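You operate a simulated robot arm through the tools that you are given. There is no shell and no other tool.

The job below is to be done with a simulated two-armed robot. You get a single attempt, and the scene is never put back.

TASK
Switch the rewinder on and wind 75 labels at speed 4.
Fine: set the batch switch to 75; press reset before start; leave the other controls as they are.
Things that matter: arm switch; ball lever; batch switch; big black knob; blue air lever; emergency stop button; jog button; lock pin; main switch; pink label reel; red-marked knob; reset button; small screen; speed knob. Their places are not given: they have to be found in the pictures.

Only the result counts: the job must be done as asked and must still hold three seconds after the hand-in. Knocking over, shifting, dropping, spilling or breaking anything else fails it.

THE ROBOT
Two 7-joint arms with two-finger grippers on one trunk that stands fixed in place. Base frame: the origin is at the foot of the trunk, x ahead of it, y to its left, z up. Lengths are in mm, angles in degrees, forces in N, time in s.
The left shoulder is at [50, 191, 1167], the right one opposite. With the tool pointing down near the work surface each hand reaches from about 100 to 740 mm from the base axis, measured 20 degrees to its own side. Payload 2.69 kg a hand.
The tool frame of a hand sits at the grasp point between the pads (the TCP): z along the fingers, y along the line on which they close. The tips reach 20 mm beyond it. The gripper opens to 100 mm. The gripper's body begins 63 mm behind the TCP.
Orientation is that of the tool frame in the base frame, as a unit quaternion [x, y, z, w]. With the fingers straight down and closing along the base's y, the tool's x points along the base's -x, its y along +y and its z along -z.

THE INTERFACE
- The arms move only by the tool jog_arm. It takes "left_increments", "right_increments" or both (then of equal length, played together; a hand with none holds still); each is a list of rows, each a list of 7 numbers: the turn, a rotation vector about the tool's x, y, z in degrees, then the shift along the tool's x, y, z in m, then the finger opening in m, from 0 to 0.1. In form: [[ax, ay, az, dx, dy, dz, gripper], ...]. A call has 1 to 20 rows; each row is the pose to reach, as a shift and turn from the pose commanded when the call began, along the tool's axes at that moment. Each row takes 0.2 s and may step no farther than 50 mm and 8.6 degrees from the row before; otherwise, or with a gripper value out of range, the whole call is refused. Where a pose cannot be reached the arm comes as near as it can. A force on the tool above 40 N (or 10 N above the force at the start of the call, whichever is more), or a blocked arm, ends the call early, and 0.2 s more pass. Each finger travels about 153 mm/s and halts on what it meets, pressing with about 32 N; the grip force reading is that of the motor and also rises with nothing between the fingers. The clock runs only during rows and for 0.2 s after the last one: add rows that repeat a pose to give the fingers time. The reply holds the time, the measured pose of the TCP, the force on the tool along the base axes, the opening and the grip force, in the units named above and with some noise, with the torque about the TCP (base axes, N m) and any sound that the robot's microphone picked up, and new pictures: "pictures" is both (left out), scene, wrist or none (wrist: the cameras of the hands that moved).
- Cameras (640 x 400 px; columns grow to the right, rows downward): "scene" is now at [122.2, -46.2, 1357]; the picture's right is [-0.48, -0.88, 0.00], its down [-0.34, 0.18, -0.92] and it looks along [0.81, -0.44, -0.39] (base axes); focal length 368 px, centre (320, 200). "left" rides on the left gripper at [70, 19, -99] in its tool frame; the picture's right is [-0.26, 0.97, 0.00], its down [-0.75, -0.20, -0.63] and it looks along [-0.61, -0.16, 0.78] (tool axes); focal length 230 px, centre (320, 200). "right" rides on the right gripper at [70, -19, -99] in its tool frame; the picture's right is [0.26, 0.97, 0.00], its down [-0.75, 0.20, -0.63] and it looks along [-0.61, 0.16, 0.78] (tool axes); focal length 230 px, centre (320, 200).
- lift_body(by): slides the trunk up (or, below 0, down) by that many mm; the arms and the scene camera ride with it, the base frame stays. It gives what a move gives, with no picture.
- head_to(pan, tilt): turns the head with the scene camera to pan (to the left, within 80 degrees either way) and tilt (down, from -29 to 69), counted from straight ahead of the robot. It gives what a move gives, and a new picture of the scene camera.
- point_at(camera, pixels): for up to 12 pixels [column, row] of the newest picture of that camera ("zoom" is the newest enlarged one), the place [x, y, z] in the base frame of the surface seen there, good to about 2 mm. No time passes.
- close_up(camera, box): a new picture of the part [left, top, right, bottom] of that camera's present view, enlarged. No time passes.
- hand_in(): hands the job in; it is judged then, once.

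Open the grippers and draw the arms clear of the work before you hand the job in, unless the task says otherwise.

The tools are called after "Call:" by a JSON object that holds its "api" and its "payload". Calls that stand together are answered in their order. jog_arm: Moves the arms, as the interface text tells. Its arguments: {"type":"object","properties":{"left_increments":{"type":"array","items":{"type":"array","items":{"type":"number"}}},"right_increments":{"type":"array","items":{"type":"array","items":{"type":"number"}}},"pictures":{"type":"string","enum":["both","scene","wrist","none"]}},"required":[]} The other tools are called the same way: lift_body (by) slides the trunk up or down; head_to (pan, tilt) turns the head that bears the scene camera; point_at (camera, pixels) gives the place of the surface under pixels of a picture; close_up (camera, box) takes an enlarged picture of a part of a camera's view; hand_in () hands the job in.

At the start:

```text
time_s: 0.0
left_ee_pos: [375.2, -28.6, 1206.0]
left_orientation: [-0.001, 1.0, 0.0, 0.0]
left_force: [0.2, -0.4, -0.3]
left_ft_torque: [0.01, -0.01, 0.0]
left_finger_gap: 99.8
left_grip_force: 0.1
right_ee_pos: [345.2, -407.5, 1157.2]
right_orientation: [0.001, 1.0, 0.001, 0.001]
right_force: [-0.4, -1.1, 0.4]
right_ft_torque: [-0.03, 0.02, -0.01]
right_finger_gap: 99.8
right_grip_force: 0.0
trunk travel left (down, up): [-225.0, 98.0]
head pan, tilt: [-28.5, 22.7]
```

scene: 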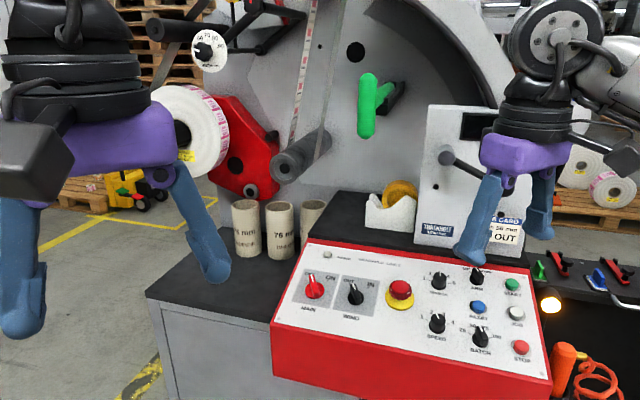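
right: 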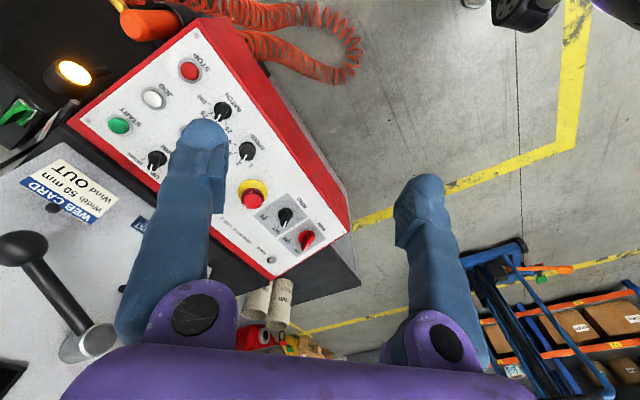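
left: 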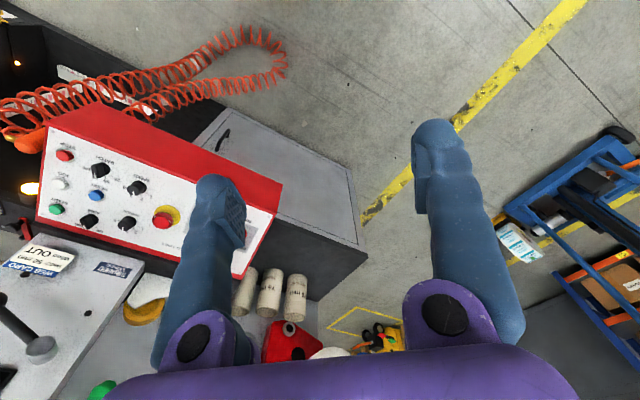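

The scene picture shows a red console with a main switch at about (313,287), wind switch (355,293), emergency stop (400,290), speed (437,322), batch (480,337), start (512,285) and reset (478,307). I enlarge the console and the rest of the scene.

Call:
{"api": "close_up", "payload": {"camera": "scene", "box": [270, 235, 430, 335]}}

Call:
{"api": "close_up", "payload": {"camera": "scene", "box": [400, 250, 560, 370]}}

Call:
{"api": "close_up", "payload": {"camera": "scene", "box": [400, 90, 640, 260]}}

Call:
{"api": "close_up", "payload": {"camera": "scene", "box": [140, 0, 400, 200]}}

Call:
{"api": "close_up", "payload": {"camera": "right", "box": [60, 40, 360, 280]}}

```text
4.00 times, centred on (350, 285) of scene
```

zoom: 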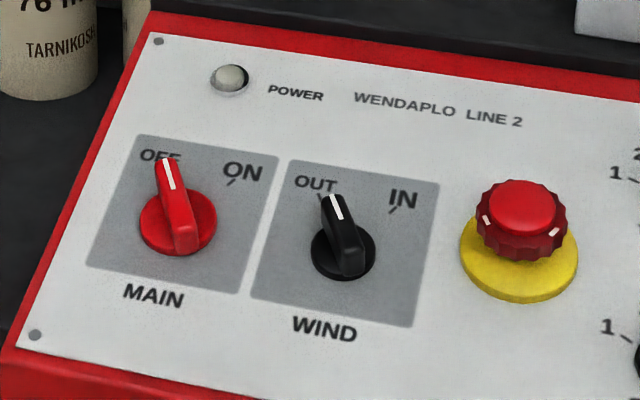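

```text
3.33 times, centred on (480, 310) of scene
```

zoom: 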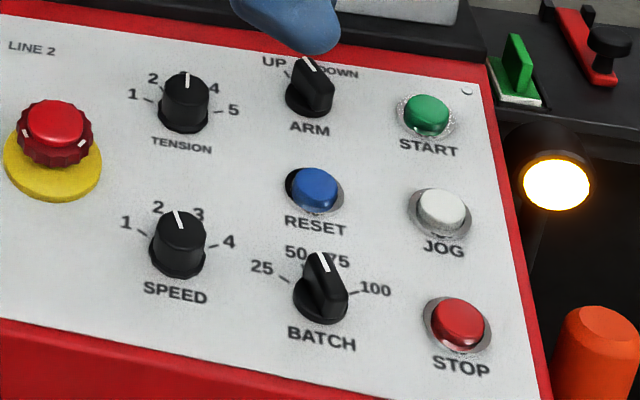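

```text
2.35 times, centred on (520, 175) of scene
```

zoom: 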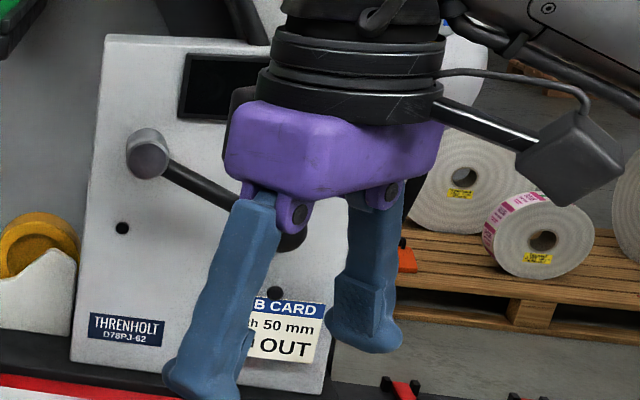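

```text
2.00 times, centred on (270, 100) of scene
```

zoom: 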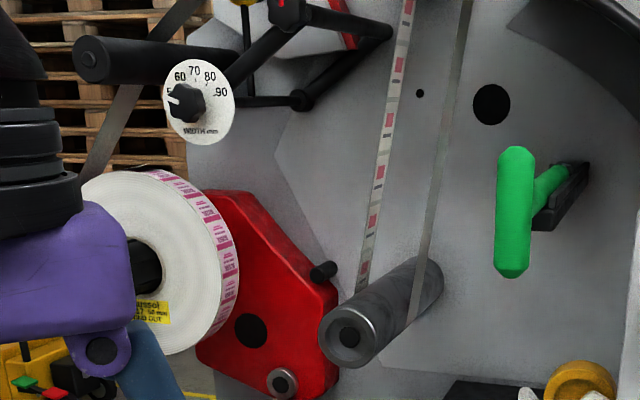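

```text
1.67 times, centred on (210, 160) of right
```

zoom: 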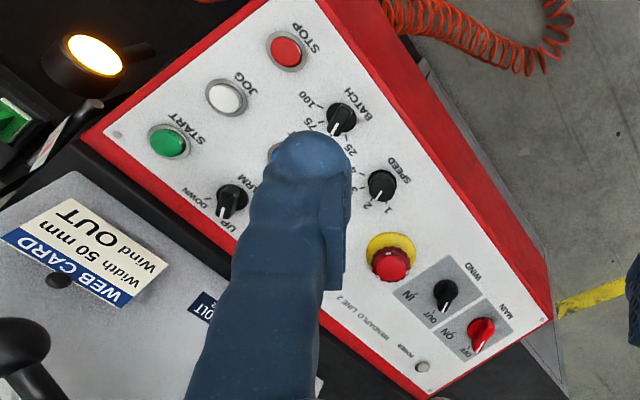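

The console has main OFF, wind OUT, speed near 2–3 and batch between the 50 and 75 labels. I measure the console's controls and the plane of its face in the scene picture.

Call:
{"api": "point_at", "payload": {"camera": "scene", "pixels": [[313, 287], [355, 293], [401, 289], [437, 322], [480, 337], [478, 307], [512, 284], [517, 313], [521, 347], [438, 282], [420, 345], [300, 318]]}}

Call:
{"api": "point_at", "payload": {"camera": "scene", "pixels": [[310, 247], [529, 276], [278, 317], [544, 375], [400, 268], [400, 330], [460, 300], [326, 254]]}}

```text
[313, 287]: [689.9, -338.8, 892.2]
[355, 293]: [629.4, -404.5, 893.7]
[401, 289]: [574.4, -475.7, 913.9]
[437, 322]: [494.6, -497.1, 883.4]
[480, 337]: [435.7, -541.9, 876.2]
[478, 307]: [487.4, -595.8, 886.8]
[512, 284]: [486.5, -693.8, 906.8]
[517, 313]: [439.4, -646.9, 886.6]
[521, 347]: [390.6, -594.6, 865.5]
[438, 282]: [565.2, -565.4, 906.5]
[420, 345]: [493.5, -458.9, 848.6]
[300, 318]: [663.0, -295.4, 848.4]
```

```text
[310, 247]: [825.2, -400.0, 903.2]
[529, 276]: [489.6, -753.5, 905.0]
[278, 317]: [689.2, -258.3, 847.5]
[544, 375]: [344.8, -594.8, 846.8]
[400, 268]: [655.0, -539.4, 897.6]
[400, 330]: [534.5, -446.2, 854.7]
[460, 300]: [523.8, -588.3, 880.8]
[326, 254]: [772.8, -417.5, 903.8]
```

The panel is tilted about 16° and turned about 46° from the robot's axes. I move the left hand off to the left and turn the right hand square to the console, so its camera sees the whole panel between the fingers.

Call:
{"api": "jog_arm", "payload": {"left_increments": [[0, 0, 0, 0, 0.04, 0, 0.1], [0, 0, 0, 0, 0.08, 0, 0.1], [0, 0, 0, 0, 0.12, 0, 0.1], [0, 0, 0, 0, 0.16, 0, 0.1], [0, 0, 0, 0, 0.2, 0, 0.1], [0, 0, 0, 0, 0.24, 0, 0.1], [0, 0, 0, 0, 0.24, 0, 0.1]], "right_increments": [[1.08, -2.52, 7.67, 0.0075, 0.0128, 0.0078, 0.1], [2.16, -5.05, 15.33, 0.015, 0.0257, 0.0157, 0.1], [3.23, -7.57, 23, 0.0225, 0.0385, 0.0235, 0.1], [4.31, -10.09, 30.67, 0.03, 0.0513, 0.0313, 0.1], [5.39, -12.62, 38.33, 0.0375, 0.0642, 0.0392, 0.1], [6.47, -15.14, 46, 0.045, 0.077, 0.047, 0.1], [6.47, -15.14, 46, 0.045, 0.077, 0.047, 0.1]], "pictures": "both"}}

```text
time_s: 1.6
left_ee_pos: [374.6, 209.7, 1206.0]
left_orientation: [-0.001, 1.0, 0.0, 0.001]
left_force: [-0.2, -0.3, 0.2]
left_ft_torque: [0.02, -0.01, -0.01]
left_finger_gap: 100.1
left_grip_force: 0.0
right_ee_pos: [301.3, -331.5, 1111.1]
right_orientation: [0.391, 0.91, -0.055, 0.128]
right_force: [-0.3, 0.4, -0.1]
right_ft_torque: [-0.04, 0.01, 0.01]
right_finger_gap: 99.9
right_grip_force: 0.0
trunk travel left (down, up): [-225.0, 98.0]
head pan, tilt: [-28.5, 22.7]
```

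scene: 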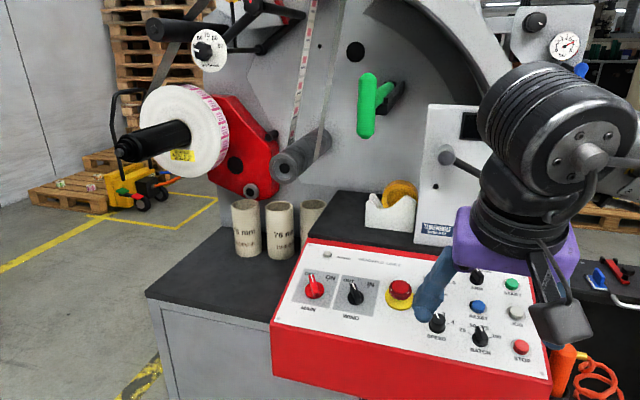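
right: 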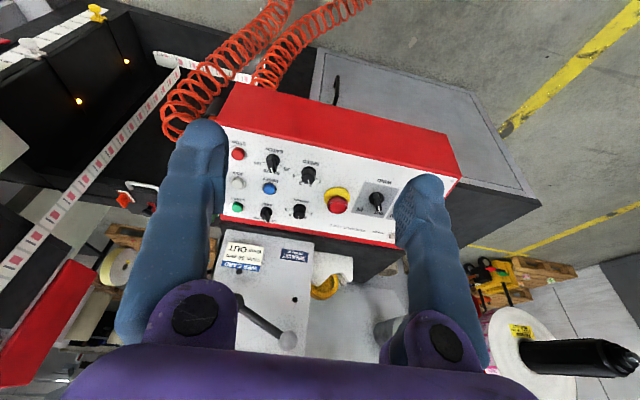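
left: 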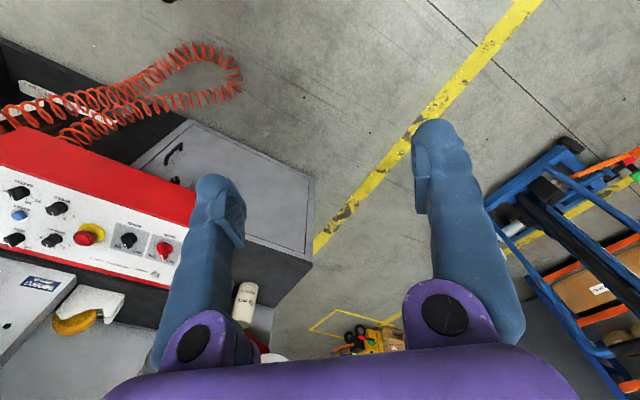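

The right camera now sees the panel (upside down) at about (225–450, 125–240). I enlarge it to read the dials.

Call:
{"api": "close_up", "payload": {"camera": "right", "box": [220, 130, 345, 230]}}

Call:
{"api": "close_up", "payload": {"camera": "right", "box": [310, 160, 435, 240]}}

Call:
{"api": "close_up", "payload": {"camera": "scene", "box": [400, 250, 560, 370]}}

Call:
{"api": "close_up", "payload": {"camera": "scene", "box": [480, 0, 640, 80]}}

```text
4.00 times, centred on (282, 180) of right
```

zoom: 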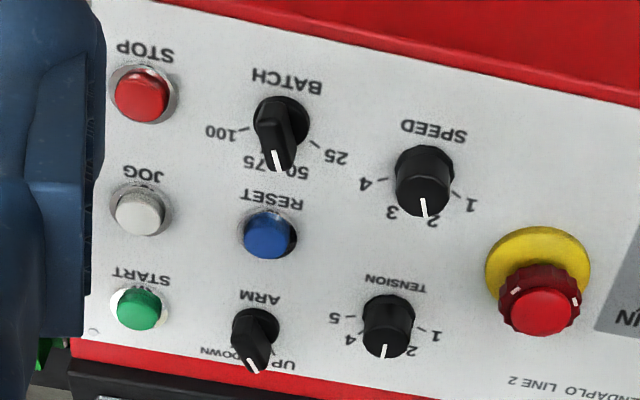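

```text
5.00 times, centred on (372, 200) of right
```

zoom: 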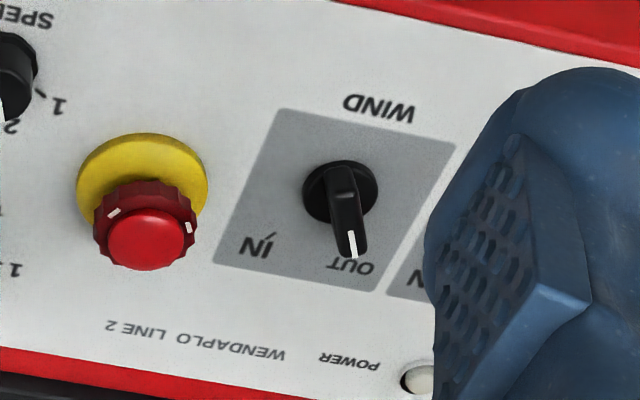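

```text
3.33 times, centred on (480, 310) of scene
```

zoom: 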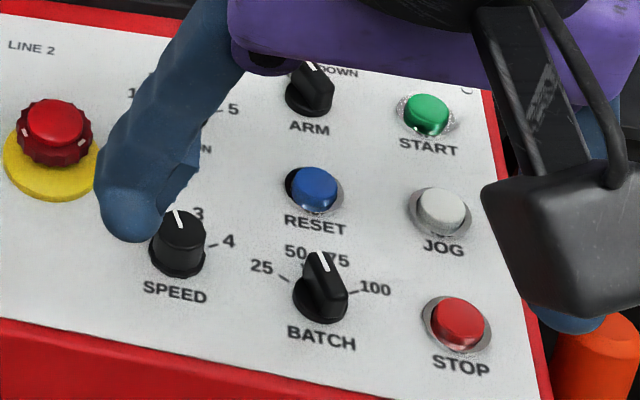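

```text
4.00 times, centred on (560, 40) of scene
```

zoom: 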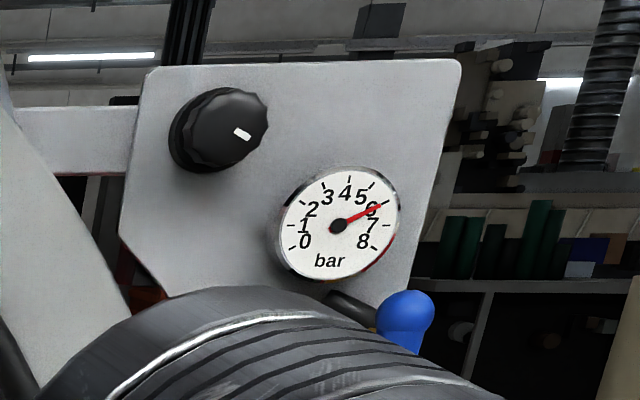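

I enlarge the batch and speed dials further, so I can measure tick and pointer positions.

Call:
{"api": "close_up", "payload": {"camera": "right", "box": [255, 145, 345, 195]}}

```text
7.11 times, centred on (300, 170) of right
```

zoom: 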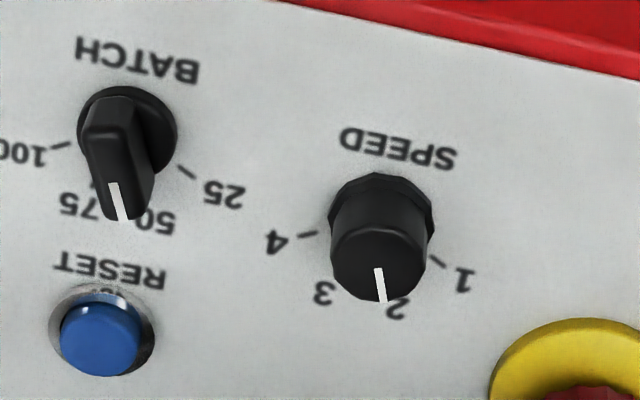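

Call:
{"api": "point_at", "payload": {"camera": "zoom", "pixels": [[60, 146], [185, 172], [102, 150], [118, 185], [124, 217], [165, 120], [308, 234], [437, 261], [377, 270], [382, 300], [372, 240], [427, 225]]}}

Call:
{"api": "point_at", "payload": {"camera": "zoom", "pixels": [[30, 155], [222, 195], [78, 205], [158, 222], [273, 243], [458, 280], [322, 292], [398, 310], [108, 340], [90, 100], [340, 200], [168, 140]]}}

```text
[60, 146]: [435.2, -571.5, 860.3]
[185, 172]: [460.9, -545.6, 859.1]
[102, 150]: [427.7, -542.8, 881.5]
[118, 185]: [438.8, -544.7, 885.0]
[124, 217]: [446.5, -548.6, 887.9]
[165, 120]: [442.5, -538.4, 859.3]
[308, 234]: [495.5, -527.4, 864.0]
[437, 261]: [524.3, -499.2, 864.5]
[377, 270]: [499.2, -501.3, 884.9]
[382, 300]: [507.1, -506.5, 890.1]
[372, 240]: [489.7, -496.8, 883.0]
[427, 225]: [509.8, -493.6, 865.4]
```

```text
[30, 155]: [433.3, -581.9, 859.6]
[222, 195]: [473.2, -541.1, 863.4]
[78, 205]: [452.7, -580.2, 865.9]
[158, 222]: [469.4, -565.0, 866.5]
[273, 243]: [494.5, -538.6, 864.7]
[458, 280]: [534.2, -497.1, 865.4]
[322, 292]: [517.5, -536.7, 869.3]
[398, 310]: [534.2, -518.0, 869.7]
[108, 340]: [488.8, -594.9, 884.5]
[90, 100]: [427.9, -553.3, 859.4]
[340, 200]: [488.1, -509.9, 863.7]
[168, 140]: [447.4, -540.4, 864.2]
```

Batch reads 50 (about −20°, ticks at ±20° and ±60°), and speed reads about 2. Now I measure the main switch in the scene picture, where it is unobstructed.

Call:
{"api": "close_up", "payload": {"camera": "scene", "box": [285, 265, 365, 315]}}

```text
8.00 times, centred on (325, 290) of scene
```

zoom: 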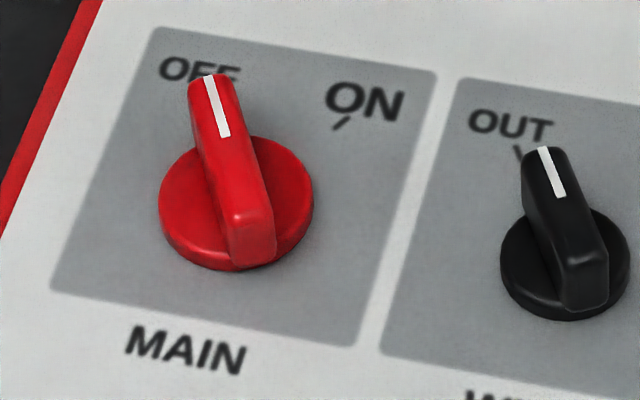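

Call:
{"api": "point_at", "payload": {"camera": "zoom", "pixels": [[209, 80], [224, 133], [247, 215], [270, 255], [165, 205], [308, 200], [250, 140], [235, 262], [345, 120], [365, 100], [180, 72], [90, 250]]}}

Call:
{"api": "point_at", "payload": {"camera": "scene", "pixels": [[470, 125], [327, 254], [513, 283], [402, 286]]}}

```text
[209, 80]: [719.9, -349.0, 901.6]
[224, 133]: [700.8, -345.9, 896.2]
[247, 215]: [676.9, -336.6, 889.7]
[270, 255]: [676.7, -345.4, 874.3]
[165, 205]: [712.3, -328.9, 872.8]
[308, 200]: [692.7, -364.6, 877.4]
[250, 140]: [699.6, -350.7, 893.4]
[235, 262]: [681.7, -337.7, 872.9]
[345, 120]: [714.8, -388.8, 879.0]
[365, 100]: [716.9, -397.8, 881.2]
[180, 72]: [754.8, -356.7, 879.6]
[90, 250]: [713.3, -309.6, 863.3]
```

```text
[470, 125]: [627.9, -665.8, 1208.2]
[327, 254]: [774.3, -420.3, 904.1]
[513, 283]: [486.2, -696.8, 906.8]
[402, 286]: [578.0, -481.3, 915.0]
```

Main's bar sits at about −30° and its ON tick at about +30°. Before reaching in, I check the surrounding obstacles: the cardboard tubes at (247,205), (280,205) and (312,203), the reel mandrel at (120,145) and (185,135), the roller at (285,165), and the tape stand.

Call:
{"api": "point_at", "payload": {"camera": "scene", "pixels": [[245, 208], [280, 210], [313, 206], [120, 150], [180, 135], [185, 170], [290, 165], [370, 90], [390, 215], [400, 190], [250, 190], [445, 158]]}}

```text
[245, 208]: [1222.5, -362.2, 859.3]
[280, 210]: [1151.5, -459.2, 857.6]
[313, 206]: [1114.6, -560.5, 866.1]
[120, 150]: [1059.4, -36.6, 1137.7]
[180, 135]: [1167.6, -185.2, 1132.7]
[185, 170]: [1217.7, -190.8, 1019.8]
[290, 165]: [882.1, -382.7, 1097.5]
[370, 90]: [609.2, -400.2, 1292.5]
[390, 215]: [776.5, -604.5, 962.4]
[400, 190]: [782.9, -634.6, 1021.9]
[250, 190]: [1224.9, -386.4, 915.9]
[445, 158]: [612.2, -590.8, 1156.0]
```

A green handle and a ball lever overhang the console, so I measure their extents before choosing how the arm comes in.

Call:
{"api": "point_at", "payload": {"camera": "scene", "pixels": [[367, 75], [367, 105], [366, 133], [380, 98], [395, 98], [440, 158], [452, 158], [465, 166], [475, 171], [302, 150], [280, 165], [320, 140]]}}

Call:
{"api": "close_up", "payload": {"camera": "scene", "box": [260, 50, 500, 250]}}

```text
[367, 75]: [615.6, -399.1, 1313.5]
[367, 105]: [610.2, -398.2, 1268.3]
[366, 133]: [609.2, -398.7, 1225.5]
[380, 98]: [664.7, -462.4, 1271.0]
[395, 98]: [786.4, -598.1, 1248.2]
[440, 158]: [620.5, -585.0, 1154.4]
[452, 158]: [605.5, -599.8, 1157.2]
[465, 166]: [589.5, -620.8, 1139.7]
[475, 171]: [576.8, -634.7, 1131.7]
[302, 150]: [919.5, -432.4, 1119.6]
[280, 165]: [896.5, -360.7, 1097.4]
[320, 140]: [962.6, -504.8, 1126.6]
```

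```text
2.00 times, centred on (380, 150) of scene
```

zoom: 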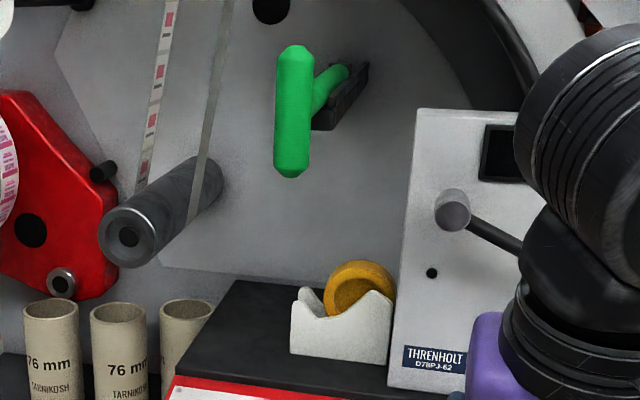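

The green handle's lowest point is z≈1222 at (610,−398), which is near the path of the wrist. I measure where the right arm's links are now, to judge how tall the hand and wrist are.

Call:
{"api": "point_at", "payload": {"camera": "scene", "pixels": [[465, 235], [480, 228], [500, 200], [520, 160], [500, 100], [560, 70], [590, 155], [620, 140], [600, 100], [635, 150], [540, 75], [560, 310]]}}

Call:
{"api": "head_to", "payload": {"pan": -60, "tilt": 15}}

```text
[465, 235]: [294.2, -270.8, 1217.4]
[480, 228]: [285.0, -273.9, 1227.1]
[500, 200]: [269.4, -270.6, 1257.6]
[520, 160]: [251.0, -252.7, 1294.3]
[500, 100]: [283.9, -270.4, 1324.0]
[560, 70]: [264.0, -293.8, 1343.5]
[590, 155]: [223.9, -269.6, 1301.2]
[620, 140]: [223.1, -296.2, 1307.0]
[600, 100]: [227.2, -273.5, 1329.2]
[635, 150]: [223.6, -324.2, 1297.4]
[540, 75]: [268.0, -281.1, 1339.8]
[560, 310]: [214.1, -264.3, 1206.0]
```

```text
time_s: 2.6
left_ee_pos: [374.7, 211.5, 1205.2]
left_orientation: [-0.001, 1.0, 0.0, 0.0]
left_force: [-0.1, -0.3, -0.7]
left_ft_torque: [0.02, 0.03, 0.02]
left_finger_gap: 99.9
left_grip_force: 0.0
right_ee_pos: [301.8, -330.7, 1110.2]
right_orientation: [0.39, 0.91, -0.055, 0.129]
right_force: [0.5, 0.4, 0.8]
right_ft_torque: [0.03, -0.04, 0.04]
right_finger_gap: 100.5
right_grip_force: 0.0
trunk travel left (down, up): [-225.0, 98.0]
head pan, tilt: [-60.0, 15.0]
```

scene: 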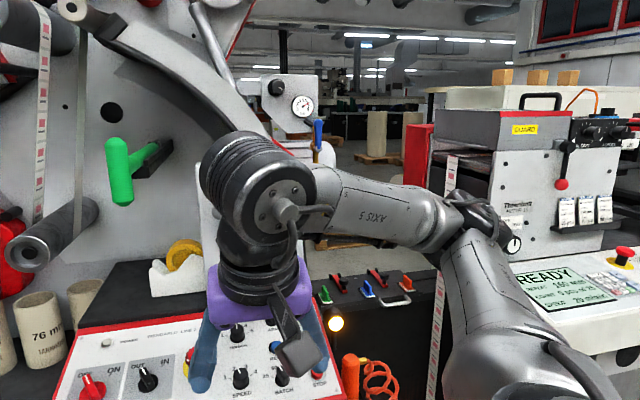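

The forearm leaves the wrist to the right and bends back at an elbow near (480,215). I measure those links to see how high they ride.

Call:
{"api": "point_at", "payload": {"camera": "scene", "pixels": [[240, 140], [280, 200], [330, 180], [380, 190], [430, 205], [470, 205], [470, 250], [510, 300], [560, 380], [340, 240], [250, 270], [270, 160]]}}

```text
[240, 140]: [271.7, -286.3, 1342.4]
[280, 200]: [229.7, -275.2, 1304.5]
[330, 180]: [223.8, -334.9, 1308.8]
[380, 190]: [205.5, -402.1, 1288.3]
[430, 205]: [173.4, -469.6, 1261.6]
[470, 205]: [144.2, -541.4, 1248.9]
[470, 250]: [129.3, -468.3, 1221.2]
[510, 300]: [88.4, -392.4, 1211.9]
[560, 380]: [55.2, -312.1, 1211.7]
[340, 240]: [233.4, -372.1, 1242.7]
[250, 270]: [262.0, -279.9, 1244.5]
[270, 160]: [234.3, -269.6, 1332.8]
```

The upper arm and forearm ride at about shoulder height. I lower the trunk by 100 mm, so the wrist and elbow stay well under the green handle when reaching the main switch.

Call:
{"api": "lift_body", "payload": {"by": -100}}

Call:
{"api": "head_to", "payload": {"pan": -28.5, "tilt": 22.7}}

```text
time_s: 3.9
left_ee_pos: [374.1, 211.1, 1106.7]
left_orientation: [-0.001, 1.0, 0.001, 0.001]
left_force: [-0.7, 0.3, 0.4]
left_ft_torque: [-0.01, 0.0, -0.01]
left_finger_gap: 100.0
left_grip_force: 0.0
right_ee_pos: [301.3, -328.9, 1010.4]
right_orientation: [0.39, 0.91, -0.055, 0.129]
right_force: [-0.1, 0.0, 0.3]
right_ft_torque: [-0.01, -0.01, -0.01]
right_finger_gap: 100.1
right_grip_force: 0.0
trunk travel left (down, up): [-125.0, 198.0]
head pan, tilt: [-60.0, 15.0]
```

```text
time_s: 4.9
left_ee_pos: [373.2, 211.1, 1106.4]
left_orientation: [-0.001, 1.0, 0.001, 0.0]
left_force: [0.1, 1.3, -0.6]
left_ft_torque: [0.04, 0.01, 0.01]
left_finger_gap: 100.3
left_grip_force: 0.0
right_ee_pos: [301.8, -331.0, 1010.5]
right_orientation: [0.39, 0.91, -0.054, 0.128]
right_force: [0.2, -0.3, 0.8]
right_ft_torque: [0.0, 0.01, 0.01]
right_finger_gap: 99.7
right_grip_force: 0.0
trunk travel left (down, up): [-125.0, 198.0]
head pan, tilt: [-28.5, 22.7]
```

scene: 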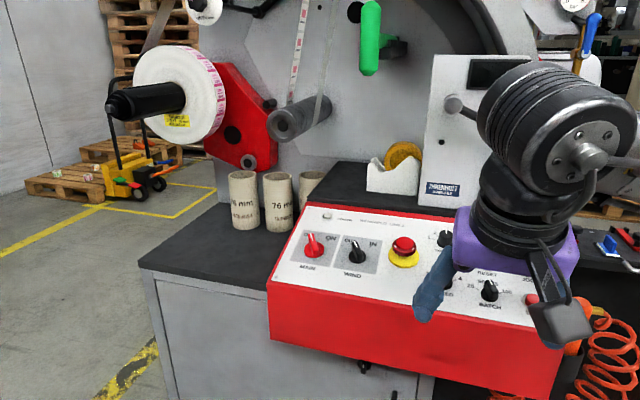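

The view is back. I move the right hand to hover about 50 mm above the main switch, turned −30° to line up with its bar, with the fingers open to 60 mm.

Call:
{"api": "jog_arm", "payload": {"right_increments": [[0, 0, -3.33, -0.0267, 0.0309, 0.0153, 0.09], [0, 0, -6.67, -0.0534, 0.0618, 0.0306, 0.08], [0, 0, -10, -0.0801, 0.0927, 0.0459, 0.07], [0, 0, -13.33, -0.1068, 0.1236, 0.0612, 0.06], [0, 0, -16.67, -0.1335, 0.1546, 0.0764, 0.06], [0, 0, -20, -0.1602, 0.1855, 0.0917, 0.06], [0, 0, -23.33, -0.1869, 0.2164, 0.107, 0.06], [0, 0, -26.67, -0.2136, 0.2473, 0.1223, 0.06], [0, 0, -30, -0.2403, 0.2782, 0.1376, 0.06], [0, 0, -30, -0.2403, 0.2782, 0.1376, 0.06]]}}

```text
time_s: 7.1
left_ee_pos: [373.1, 210.4, 1106.4]
left_orientation: [0.0, 1.0, 0.0, 0.0]
left_force: [-0.4, -0.1, -0.2]
left_ft_torque: [0.0, 0.03, 0.0]
left_finger_gap: 100.1
left_grip_force: 0.0
right_ee_pos: [689.1, -333.4, 946.1]
right_orientation: [0.14, 0.98, -0.085, 0.11]
right_force: [0.4, -0.4, -0.3]
right_ft_torque: [0.01, 0.02, 0.02]
right_finger_gap: 60.0
right_grip_force: 0.0
trunk travel left (down, up): [-125.0, 198.0]
head pan, tilt: [-28.5, 22.7]
```

scene: 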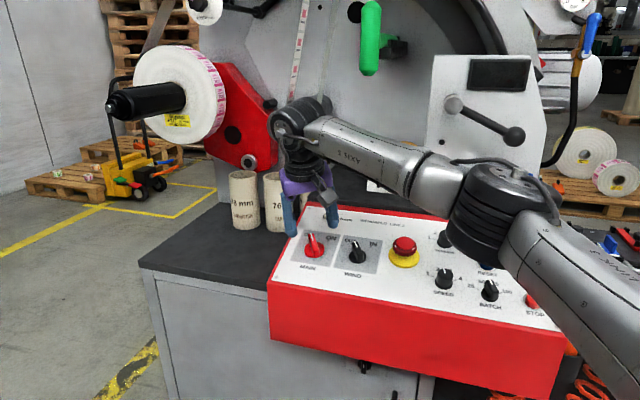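
right: 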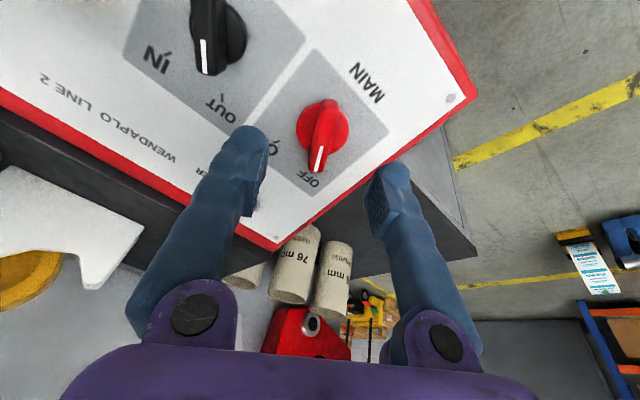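

The hand hovers over MAIN as planned. I check the switch's position in the wrist picture (bar near (323,140)) before descending.

Call:
{"api": "close_up", "payload": {"camera": "right", "box": [270, 80, 390, 200]}}

```text
3.33 times, centred on (330, 140) of right
```

zoom: 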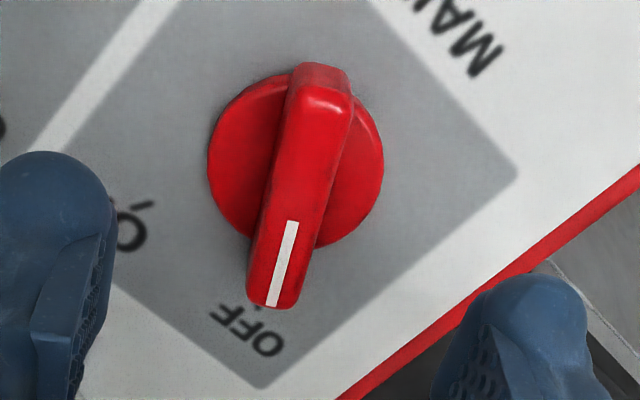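

Call:
{"api": "point_at", "payload": {"camera": "zoom", "pixels": [[275, 295], [290, 225], [315, 110], [322, 75], [212, 165], [380, 175], [270, 200], [325, 190], [340, 110], [290, 100]]}}

```text
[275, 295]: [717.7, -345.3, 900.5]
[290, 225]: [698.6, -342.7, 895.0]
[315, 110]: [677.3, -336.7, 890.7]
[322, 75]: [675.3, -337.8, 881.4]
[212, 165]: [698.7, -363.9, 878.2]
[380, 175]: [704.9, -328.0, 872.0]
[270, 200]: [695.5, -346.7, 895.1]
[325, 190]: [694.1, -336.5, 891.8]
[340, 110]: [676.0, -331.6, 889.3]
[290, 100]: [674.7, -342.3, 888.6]
```

The switch centre agrees with my estimate to within 2 mm. I descend about 49 mm along the tool axis, with the fingers open to 46 mm on both sides of the bar.

Call:
{"api": "jog_arm", "payload": {"right_increments": [[0, 0, 0, 0.0005, 0.0005, 0.015, 0.046], [0, 0, 0, 0.001, 0.001, 0.03, 0.046], [0, 0, 0, 0.001, 0.001, 0.04, 0.046], [0, 0, 0, 0.001, 0.001, 0.049, 0.046], [0, 0, 0, 0.001, 0.001, 0.049, 0.046]]}}

```text
time_s: 8.3
left_ee_pos: [374.0, 210.6, 1106.6]
left_orientation: [-0.001, 1.0, 0.0, 0.0]
left_force: [0.2, -0.5, 0.4]
left_ft_torque: [0.03, -0.01, 0.0]
left_finger_gap: 99.8
left_grip_force: 0.0
right_ee_pos: [696.7, -341.7, 898.4]
right_orientation: [0.141, 0.98, -0.086, 0.111]
right_force: [0.3, 0.0, -0.6]
right_ft_torque: [-0.01, -0.01, -0.01]
right_finger_gap: 46.2
right_grip_force: 0.1
trunk travel left (down, up): [-125.0, 198.0]
head pan, tilt: [-28.5, 22.7]
```

scene: 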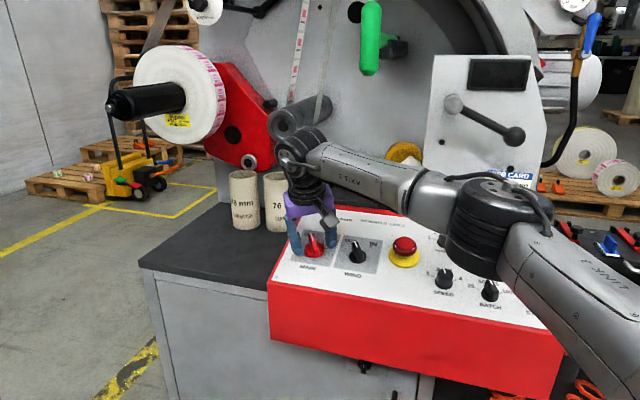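
right: 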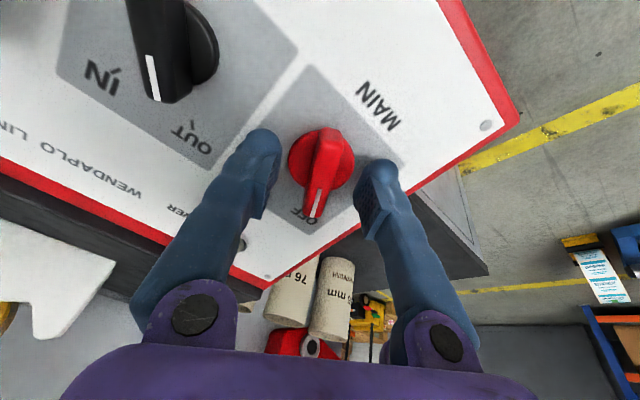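

The fingers straddle the red bar cleanly with no contact force. I check the elbow's clearance above the panel, then close on the bar.

Call:
{"api": "point_at", "payload": {"camera": "scene", "pixels": [[470, 265], [450, 245], [490, 270], [350, 180], [300, 150], [310, 135]]}}

Call:
{"api": "jog_arm", "payload": {"right_increments": [[0, 0, 0, 0, 0, 0, 0.03], [0, 0, 0, 0, 0, 0, 0.015], [0, 0, 0, 0, 0, 0, 0.005], [0, 0, 0, 0, 0, 0, 0.005]], "pictures": "wrist"}}

```text
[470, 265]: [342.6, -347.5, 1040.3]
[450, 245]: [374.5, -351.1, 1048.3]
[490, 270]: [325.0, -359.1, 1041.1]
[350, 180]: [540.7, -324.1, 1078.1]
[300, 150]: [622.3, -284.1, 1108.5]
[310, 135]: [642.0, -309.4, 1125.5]
```

```text
time_s: 9.3
left_ee_pos: [375.3, 210.8, 1105.8]
left_orientation: [-0.001, 1.0, 0.0, 0.0]
left_force: [-0.2, -0.4, -0.1]
left_ft_torque: [0.01, 0.0, 0.0]
left_finger_gap: 100.0
left_grip_force: 0.2
right_ee_pos: [697.1, -341.6, 897.2]
right_orientation: [0.141, 0.98, -0.086, 0.111]
right_force: [1.6, 2.7, -2.8]
right_ft_torque: [-0.05, -0.26, 0.08]
right_finger_gap: 12.1
right_grip_force: 39.3
trunk travel left (down, up): [-125.0, 198.0]
head pan, tilt: [-28.5, 22.7]
```

right: 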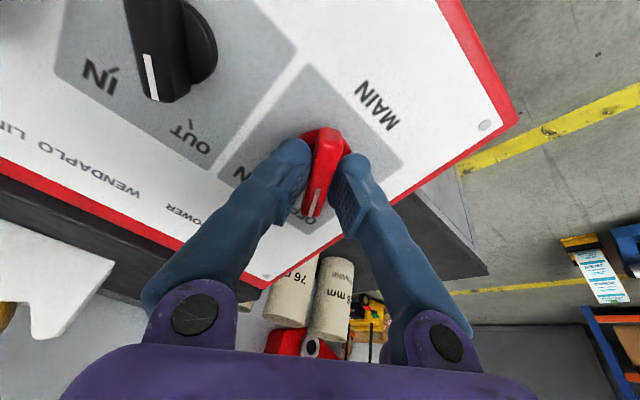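

The bar is held at a 12 mm gap. I turn it clockwise by 60° about the tool axis toward ON.

Call:
{"api": "jog_arm", "payload": {"right_increments": [[0, 0, 7.5, 0, 0, 0, 0.005], [0, 0, 15, 0, 0, 0, 0.005], [0, 0, 22.5, 0, 0, 0, 0.005], [0, 0, 30, 0, 0, 0, 0.005], [0, 0, 37.5, 0, 0, 0, 0.005], [0, 0, 45, 0, 0, 0, 0.005], [0, 0, 52.5, 0, 0, 0, 0.005], [0, 0, 60, 0, 0, 0, 0.005], [0, 0, 60, 0, 0, 0, 0.005]]}}

```text
time_s: 11.3
left_ee_pos: [374.8, 212.3, 1106.1]
left_orientation: [-0.001, 1.0, -0.001, -0.001]
left_force: [0.1, 0.1, 0.1]
left_ft_torque: [0.03, -0.03, -0.02]
left_finger_gap: 99.9
left_grip_force: 0.0
right_ee_pos: [698.3, -340.5, 897.8]
right_orientation: [0.613, 0.778, -0.019, 0.14]
right_force: [12.4, 7.8, 4.6]
right_ft_torque: [-0.11, -0.09, 0.49]
right_finger_gap: 12.3
right_grip_force: 39.6
trunk travel left (down, up): [-125.0, 198.0]
head pan, tilt: [-28.5, 22.7]
```

scene: 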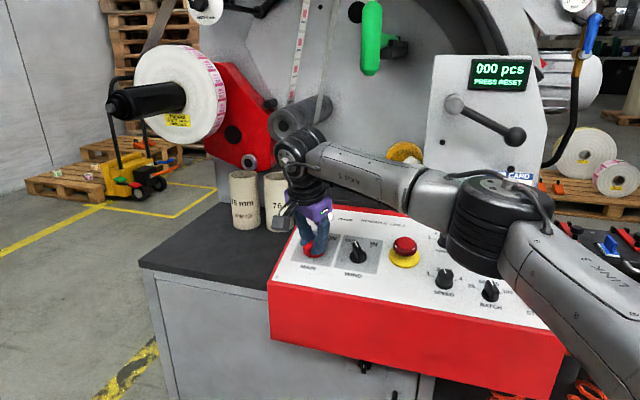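
right: 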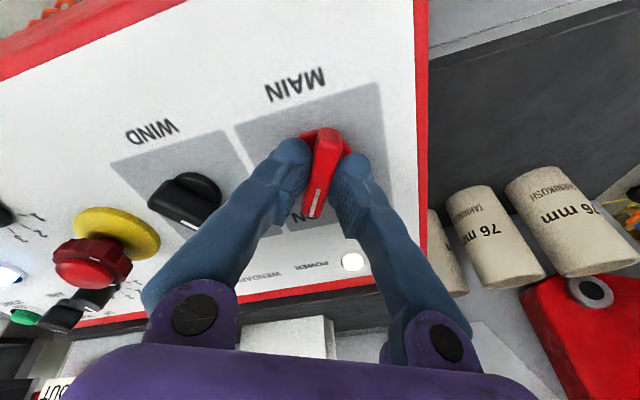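

The power lamp is lit and the screen reads "000 pcs PRESS RESET", so the main switch is ON. I open the fingers and back straight off the switch.

Call:
{"api": "jog_arm", "payload": {"right_increments": [[0, 0, 60, 0, 0, 0, 0.02], [0, 0, 0, 0, 0, 0, 0.03]], "pictures": "none"}}

```text
refused: row 1 steps farther than a row can; nothing moved
```

The first row wrongly repeated the 60° turn, so the call was refused and nothing moved. Turns count from the present pose, so I open the fingers with no turn and then lift off.

Call:
{"api": "jog_arm", "payload": {"right_increments": [[0, 0, 0, 0, 0, 0, 0.02], [0, 0, 0, 0, 0, 0, 0.035], [0, 0, 0, 0, 0, 0, 0.046], [0, 0, 0, 0, 0, -0.02, 0.046], [0, 0, 0, 0, 0, -0.045, 0.046], [0, 0, 0, 0, 0, -0.06, 0.046], [0, 0, 0, 0, 0, -0.06, 0.046]]}}

```text
time_s: 12.9
left_ee_pos: [373.9, 209.7, 1107.1]
left_orientation: [-0.001, 1.0, 0.0, 0.0]
left_force: [0.3, -0.1, -0.1]
left_ft_torque: [-0.01, 0.02, 0.0]
left_finger_gap: 99.8
left_grip_force: 0.1
right_ee_pos: [685.2, -329.8, 956.0]
right_orientation: [0.613, 0.778, -0.019, 0.139]
right_force: [0.1, -0.6, 0.6]
right_ft_torque: [0.01, 0.0, 0.01]
right_finger_gap: 46.0
right_grip_force: 0.0
trunk travel left (down, up): [-125.0, 198.0]
head pan, tilt: [-28.5, 22.7]
```

scene: 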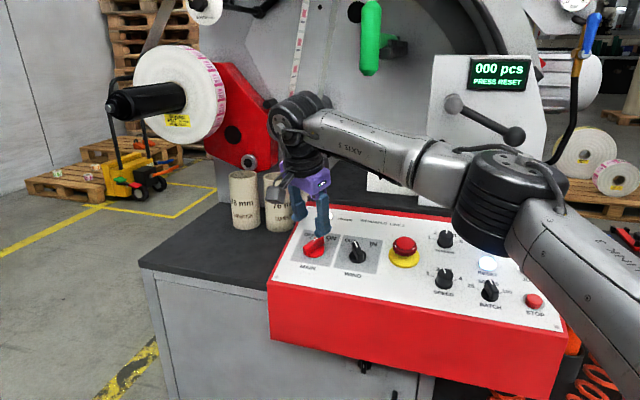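
right: 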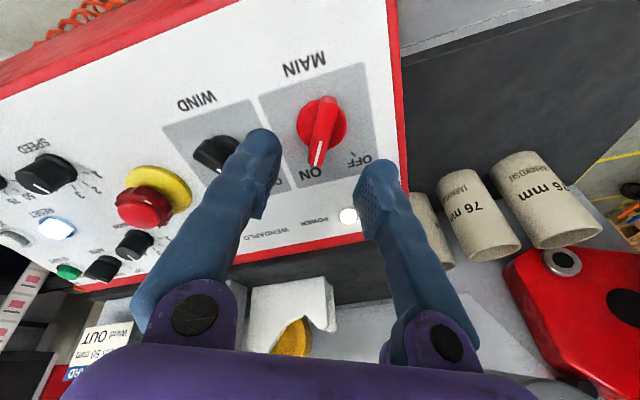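

Main points to ON and RESET is lit. I move the hand over the speed knob at the same height, turning to −40° so there is room for an 80° turn.

Call:
{"api": "jog_arm", "payload": {"right_increments": [[0, 0, -7.78, -0.0118, -0.0257, -0.005, 0.05], [0, 0, -15.56, -0.0235, -0.0514, -0.01, 0.05], [0, 0, -23.33, -0.0353, -0.0771, -0.01, 0.05], [0, 0, -31.11, -0.047, -0.1028, -0.01, 0.05], [0, 0, -38.89, -0.0588, -0.1286, -0.01, 0.05], [0, 0, -46.67, -0.0705, -0.1543, -0.01, 0.05], [0, 0, -54.44, -0.0823, -0.18, -0.01, 0.05], [0, 0, -62.22, -0.094, -0.2057, -0.005, 0.05], [0, 0, -70, -0.1058, -0.2314, 0, 0.05], [0, 0, -70, -0.1058, -0.2314, 0, 0.05]]}}

```text
time_s: 15.1
left_ee_pos: [373.9, 210.2, 1105.8]
left_orientation: [-0.001, 1.0, -0.001, 0.0]
left_force: [0.0, 0.3, 0.8]
left_ft_torque: [0.0, -0.04, -0.05]
left_finger_gap: 100.1
left_grip_force: 0.1
right_ee_pos: [486.1, -488.4, 946.6]
right_orientation: [0.054, 0.989, -0.094, 0.102]
right_force: [0.7, -0.5, -0.5]
right_ft_torque: [0.0, 0.04, -0.06]
right_finger_gap: 50.1
right_grip_force: 0.0
trunk travel left (down, up): [-125.0, 198.0]
head pan, tilt: [-28.5, 22.7]
```

scene: 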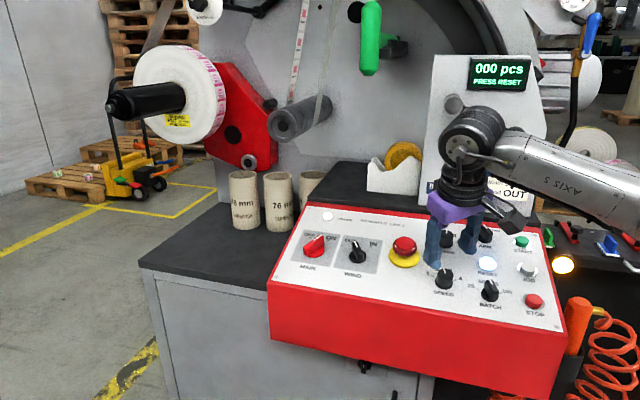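
right: 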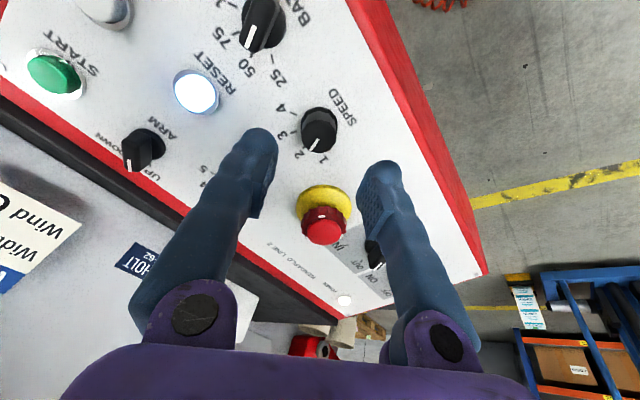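

The speed knob is between the fingers at (320,130). I enlarge it to refine its centre and pointer.

Call:
{"api": "close_up", "payload": {"camera": "right", "box": [260, 80, 380, 180]}}

```text
4.00 times, centred on (320, 130) of right
```

zoom: 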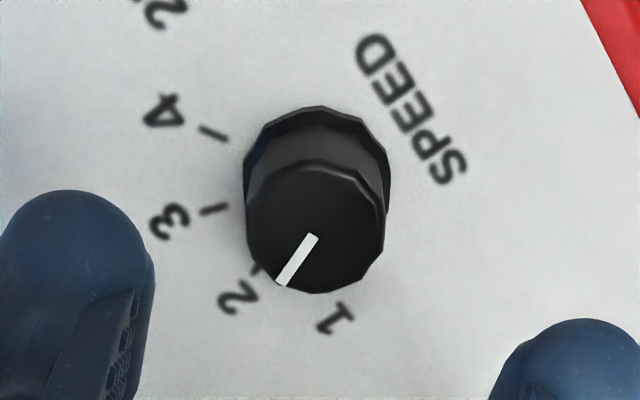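

Call:
{"api": "point_at", "payload": {"camera": "zoom", "pixels": [[315, 225], [282, 282], [310, 240], [250, 225], [383, 225], [318, 165], [315, 288], [215, 134], [215, 209], [252, 272], [245, 170], [388, 175]]}}

```text
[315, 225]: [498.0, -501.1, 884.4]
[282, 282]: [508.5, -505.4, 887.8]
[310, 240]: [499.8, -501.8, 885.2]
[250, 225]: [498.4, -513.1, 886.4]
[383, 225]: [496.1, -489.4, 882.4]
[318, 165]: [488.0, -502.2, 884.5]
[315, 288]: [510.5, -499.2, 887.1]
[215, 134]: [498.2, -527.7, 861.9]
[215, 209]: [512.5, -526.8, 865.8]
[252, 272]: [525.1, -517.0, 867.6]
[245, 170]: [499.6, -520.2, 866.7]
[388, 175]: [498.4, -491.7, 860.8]
```

The speed knob's centre lies within 1 mm of the tool axis. I descend 60 mm with 50 mm open and then close on it.

Call:
{"api": "jog_arm", "payload": {"right_increments": [[0, 0, 0, 0, 0, 0.02, 0.05], [0, 0, 0, 0, 0, 0.04, 0.05], [0, 0, 0, 0, 0, 0.05, 0.05], [0, 0, 0, 0, 0, 0.06, 0.05], [0, 0, 0, 0, 0, 0.06, 0.05], [0, 0, 0, 0, 0, 0.06, 0.035], [0, 0, 0, 0, 0, 0.06, 0.02], [0, 0, 0, 0, 0, 0.06, 0.015], [0, 0, 0, 0, 0, 0.06, 0.015]]}}

```text
time_s: 17.1
left_ee_pos: [374.2, 210.0, 1106.6]
left_orientation: [-0.002, 1.0, 0.0, 0.0]
left_force: [-0.7, 0.1, -0.4]
left_ft_torque: [-0.02, 0.0, -0.04]
left_finger_gap: 100.0
left_grip_force: 0.1
right_ee_pos: [497.6, -501.3, 890.4]
right_orientation: [0.056, 0.989, -0.095, 0.102]
right_force: [0.8, -8.1, 0.0]
right_ft_torque: [-0.13, 0.03, -0.01]
right_finger_gap: 26.3
right_grip_force: 45.5
trunk travel left (down, up): [-125.0, 198.0]
head pan, tilt: [-28.5, 22.7]
```

scene: 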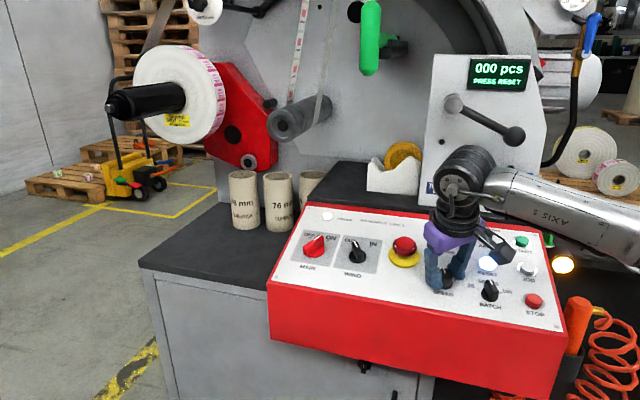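
right: 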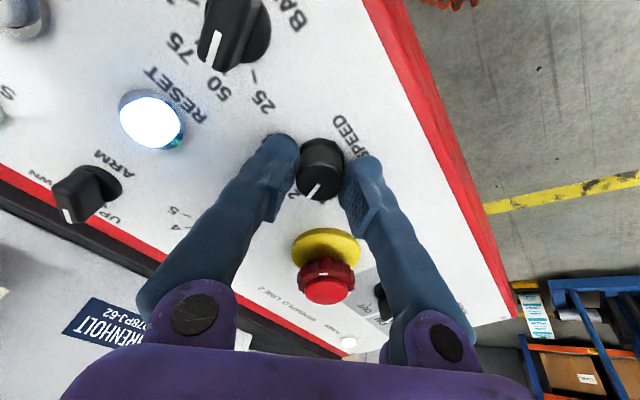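

The knob is held at 26 mm. I turn it clockwise by 80° from 2 toward 4, in ten 8° steps.

Call:
{"api": "jog_arm", "payload": {"right_increments": [[0, 0, 8, 0, 0, 0, 0.015], [0, 0, 16, 0, 0, 0, 0.015], [0, 0, 24, 0, 0, 0, 0.015], [0, 0, 32, 0, 0, 0, 0.015], [0, 0, 40, 0, 0, 0, 0.015], [0, 0, 48, 0, 0, 0, 0.015], [0, 0, 56, 0, 0, 0, 0.015], [0, 0, 64, 0, 0, 0, 0.015], [0, 0, 72, 0, 0, 0, 0.015], [0, 0, 80, 0, 0, 0, 0.015], [0, 0, 80, 0, 0, 0, 0.015]]}}

```text
time_s: 19.5
left_ee_pos: [374.7, 210.0, 1107.0]
left_orientation: [-0.001, 1.0, 0.0, -0.001]
left_force: [-0.1, 0.2, -0.2]
left_ft_torque: [0.02, 0.01, -0.01]
left_finger_gap: 99.8
left_grip_force: 0.0
right_ee_pos: [497.7, -500.7, 890.1]
right_orientation: [0.679, 0.721, -0.006, 0.14]
right_force: [2.5, -4.1, -2.3]
right_ft_torque: [0.04, 0.01, 0.19]
right_finger_gap: 26.2
right_grip_force: 45.3
trunk travel left (down, up): [-125.0, 198.0]
head pan, tilt: [-28.5, 22.7]
```

scene: 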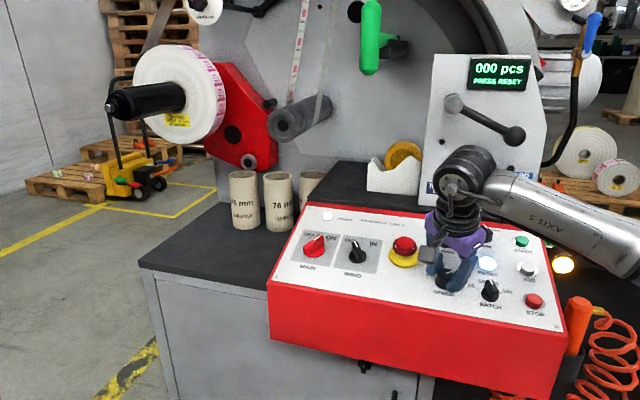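
right: 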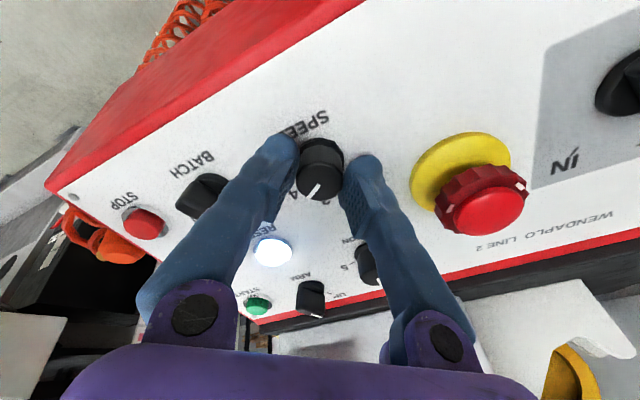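

The knob turned with the fingers and its pointer kept its place in the wrist picture. I open the fingers, lift 60 mm and look.

Call:
{"api": "jog_arm", "payload": {"right_increments": [[0, 0, 0, 0, 0, 0, 0.03], [0, 0, 0, 0, 0, 0, 0.04], [0, 0, 0, 0, 0, 0, 0.05], [0, 0, 0, 0, 0, -0.02, 0.05], [0, 0, 0, 0, 0, -0.045, 0.05], [0, 0, 0, 0, 0, -0.062, 0.05], [0, 0, 0, 0, 0, -0.062, 0.05]]}}

Call:
{"api": "close_up", "payload": {"camera": "right", "box": [260, 60, 380, 180]}}

```text
time_s: 21.1
left_ee_pos: [374.0, 211.7, 1105.6]
left_orientation: [-0.001, 1.0, 0.0, -0.001]
left_force: [0.4, -0.5, 0.2]
left_ft_torque: [0.01, 0.01, 0.0]
left_finger_gap: 99.9
left_grip_force: 0.1
right_ee_pos: [485.9, -487.4, 950.1]
right_orientation: [0.678, 0.722, -0.008, 0.138]
right_force: [-0.1, 0.1, 0.6]
right_ft_torque: [0.02, 0.0, 0.02]
right_finger_gap: 50.1
right_grip_force: 0.1
trunk travel left (down, up): [-125.0, 198.0]
head pan, tilt: [-28.5, 22.7]
```

scene: 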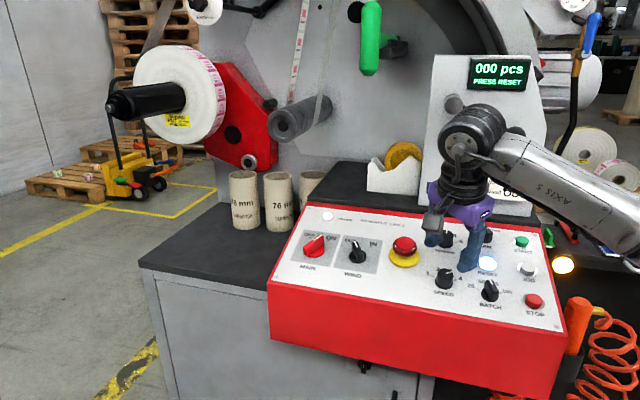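
right: 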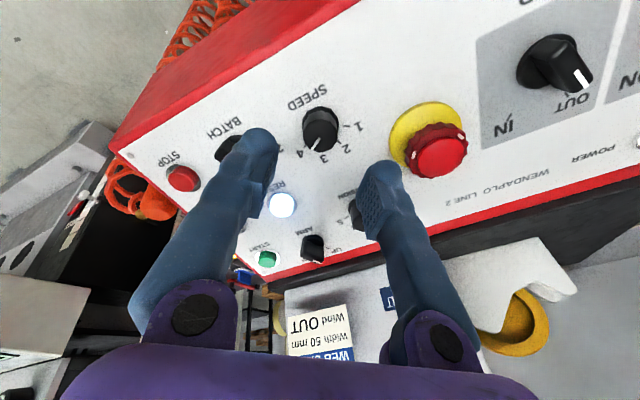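

```text
3.33 times, centred on (320, 120) of right
```

zoom: 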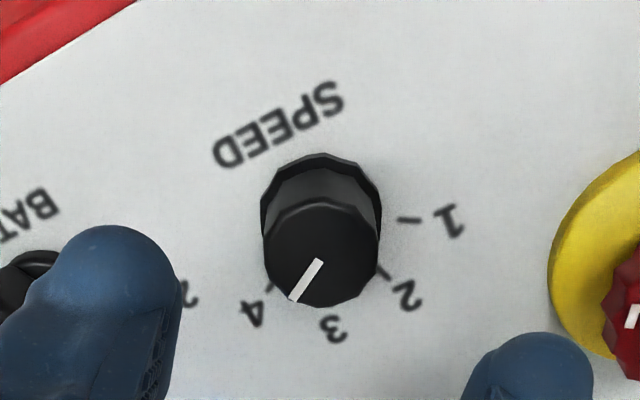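

The pointer is beside 4. I measure its angle against the 4 tick.

Call:
{"api": "point_at", "payload": {"camera": "zoom", "pixels": [[293, 297], [318, 261], [267, 250], [377, 250], [322, 203], [322, 302], [271, 286], [408, 220], [386, 273]]}}

Call:
{"api": "close_up", "payload": {"camera": "scene", "box": [420, 255, 550, 335]}}

```text
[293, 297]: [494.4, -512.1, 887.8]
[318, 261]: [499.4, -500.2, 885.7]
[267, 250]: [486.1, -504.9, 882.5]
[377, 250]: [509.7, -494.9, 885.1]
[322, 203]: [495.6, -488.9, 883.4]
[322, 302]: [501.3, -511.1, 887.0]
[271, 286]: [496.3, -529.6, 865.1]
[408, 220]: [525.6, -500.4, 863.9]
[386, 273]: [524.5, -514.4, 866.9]
```

```text
4.92 times, centred on (485, 295) of scene
```

zoom: 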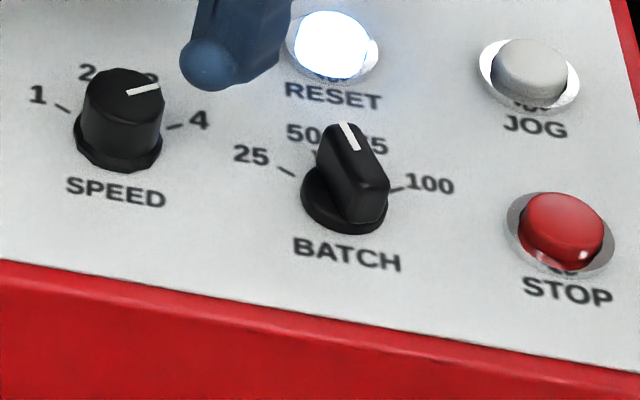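

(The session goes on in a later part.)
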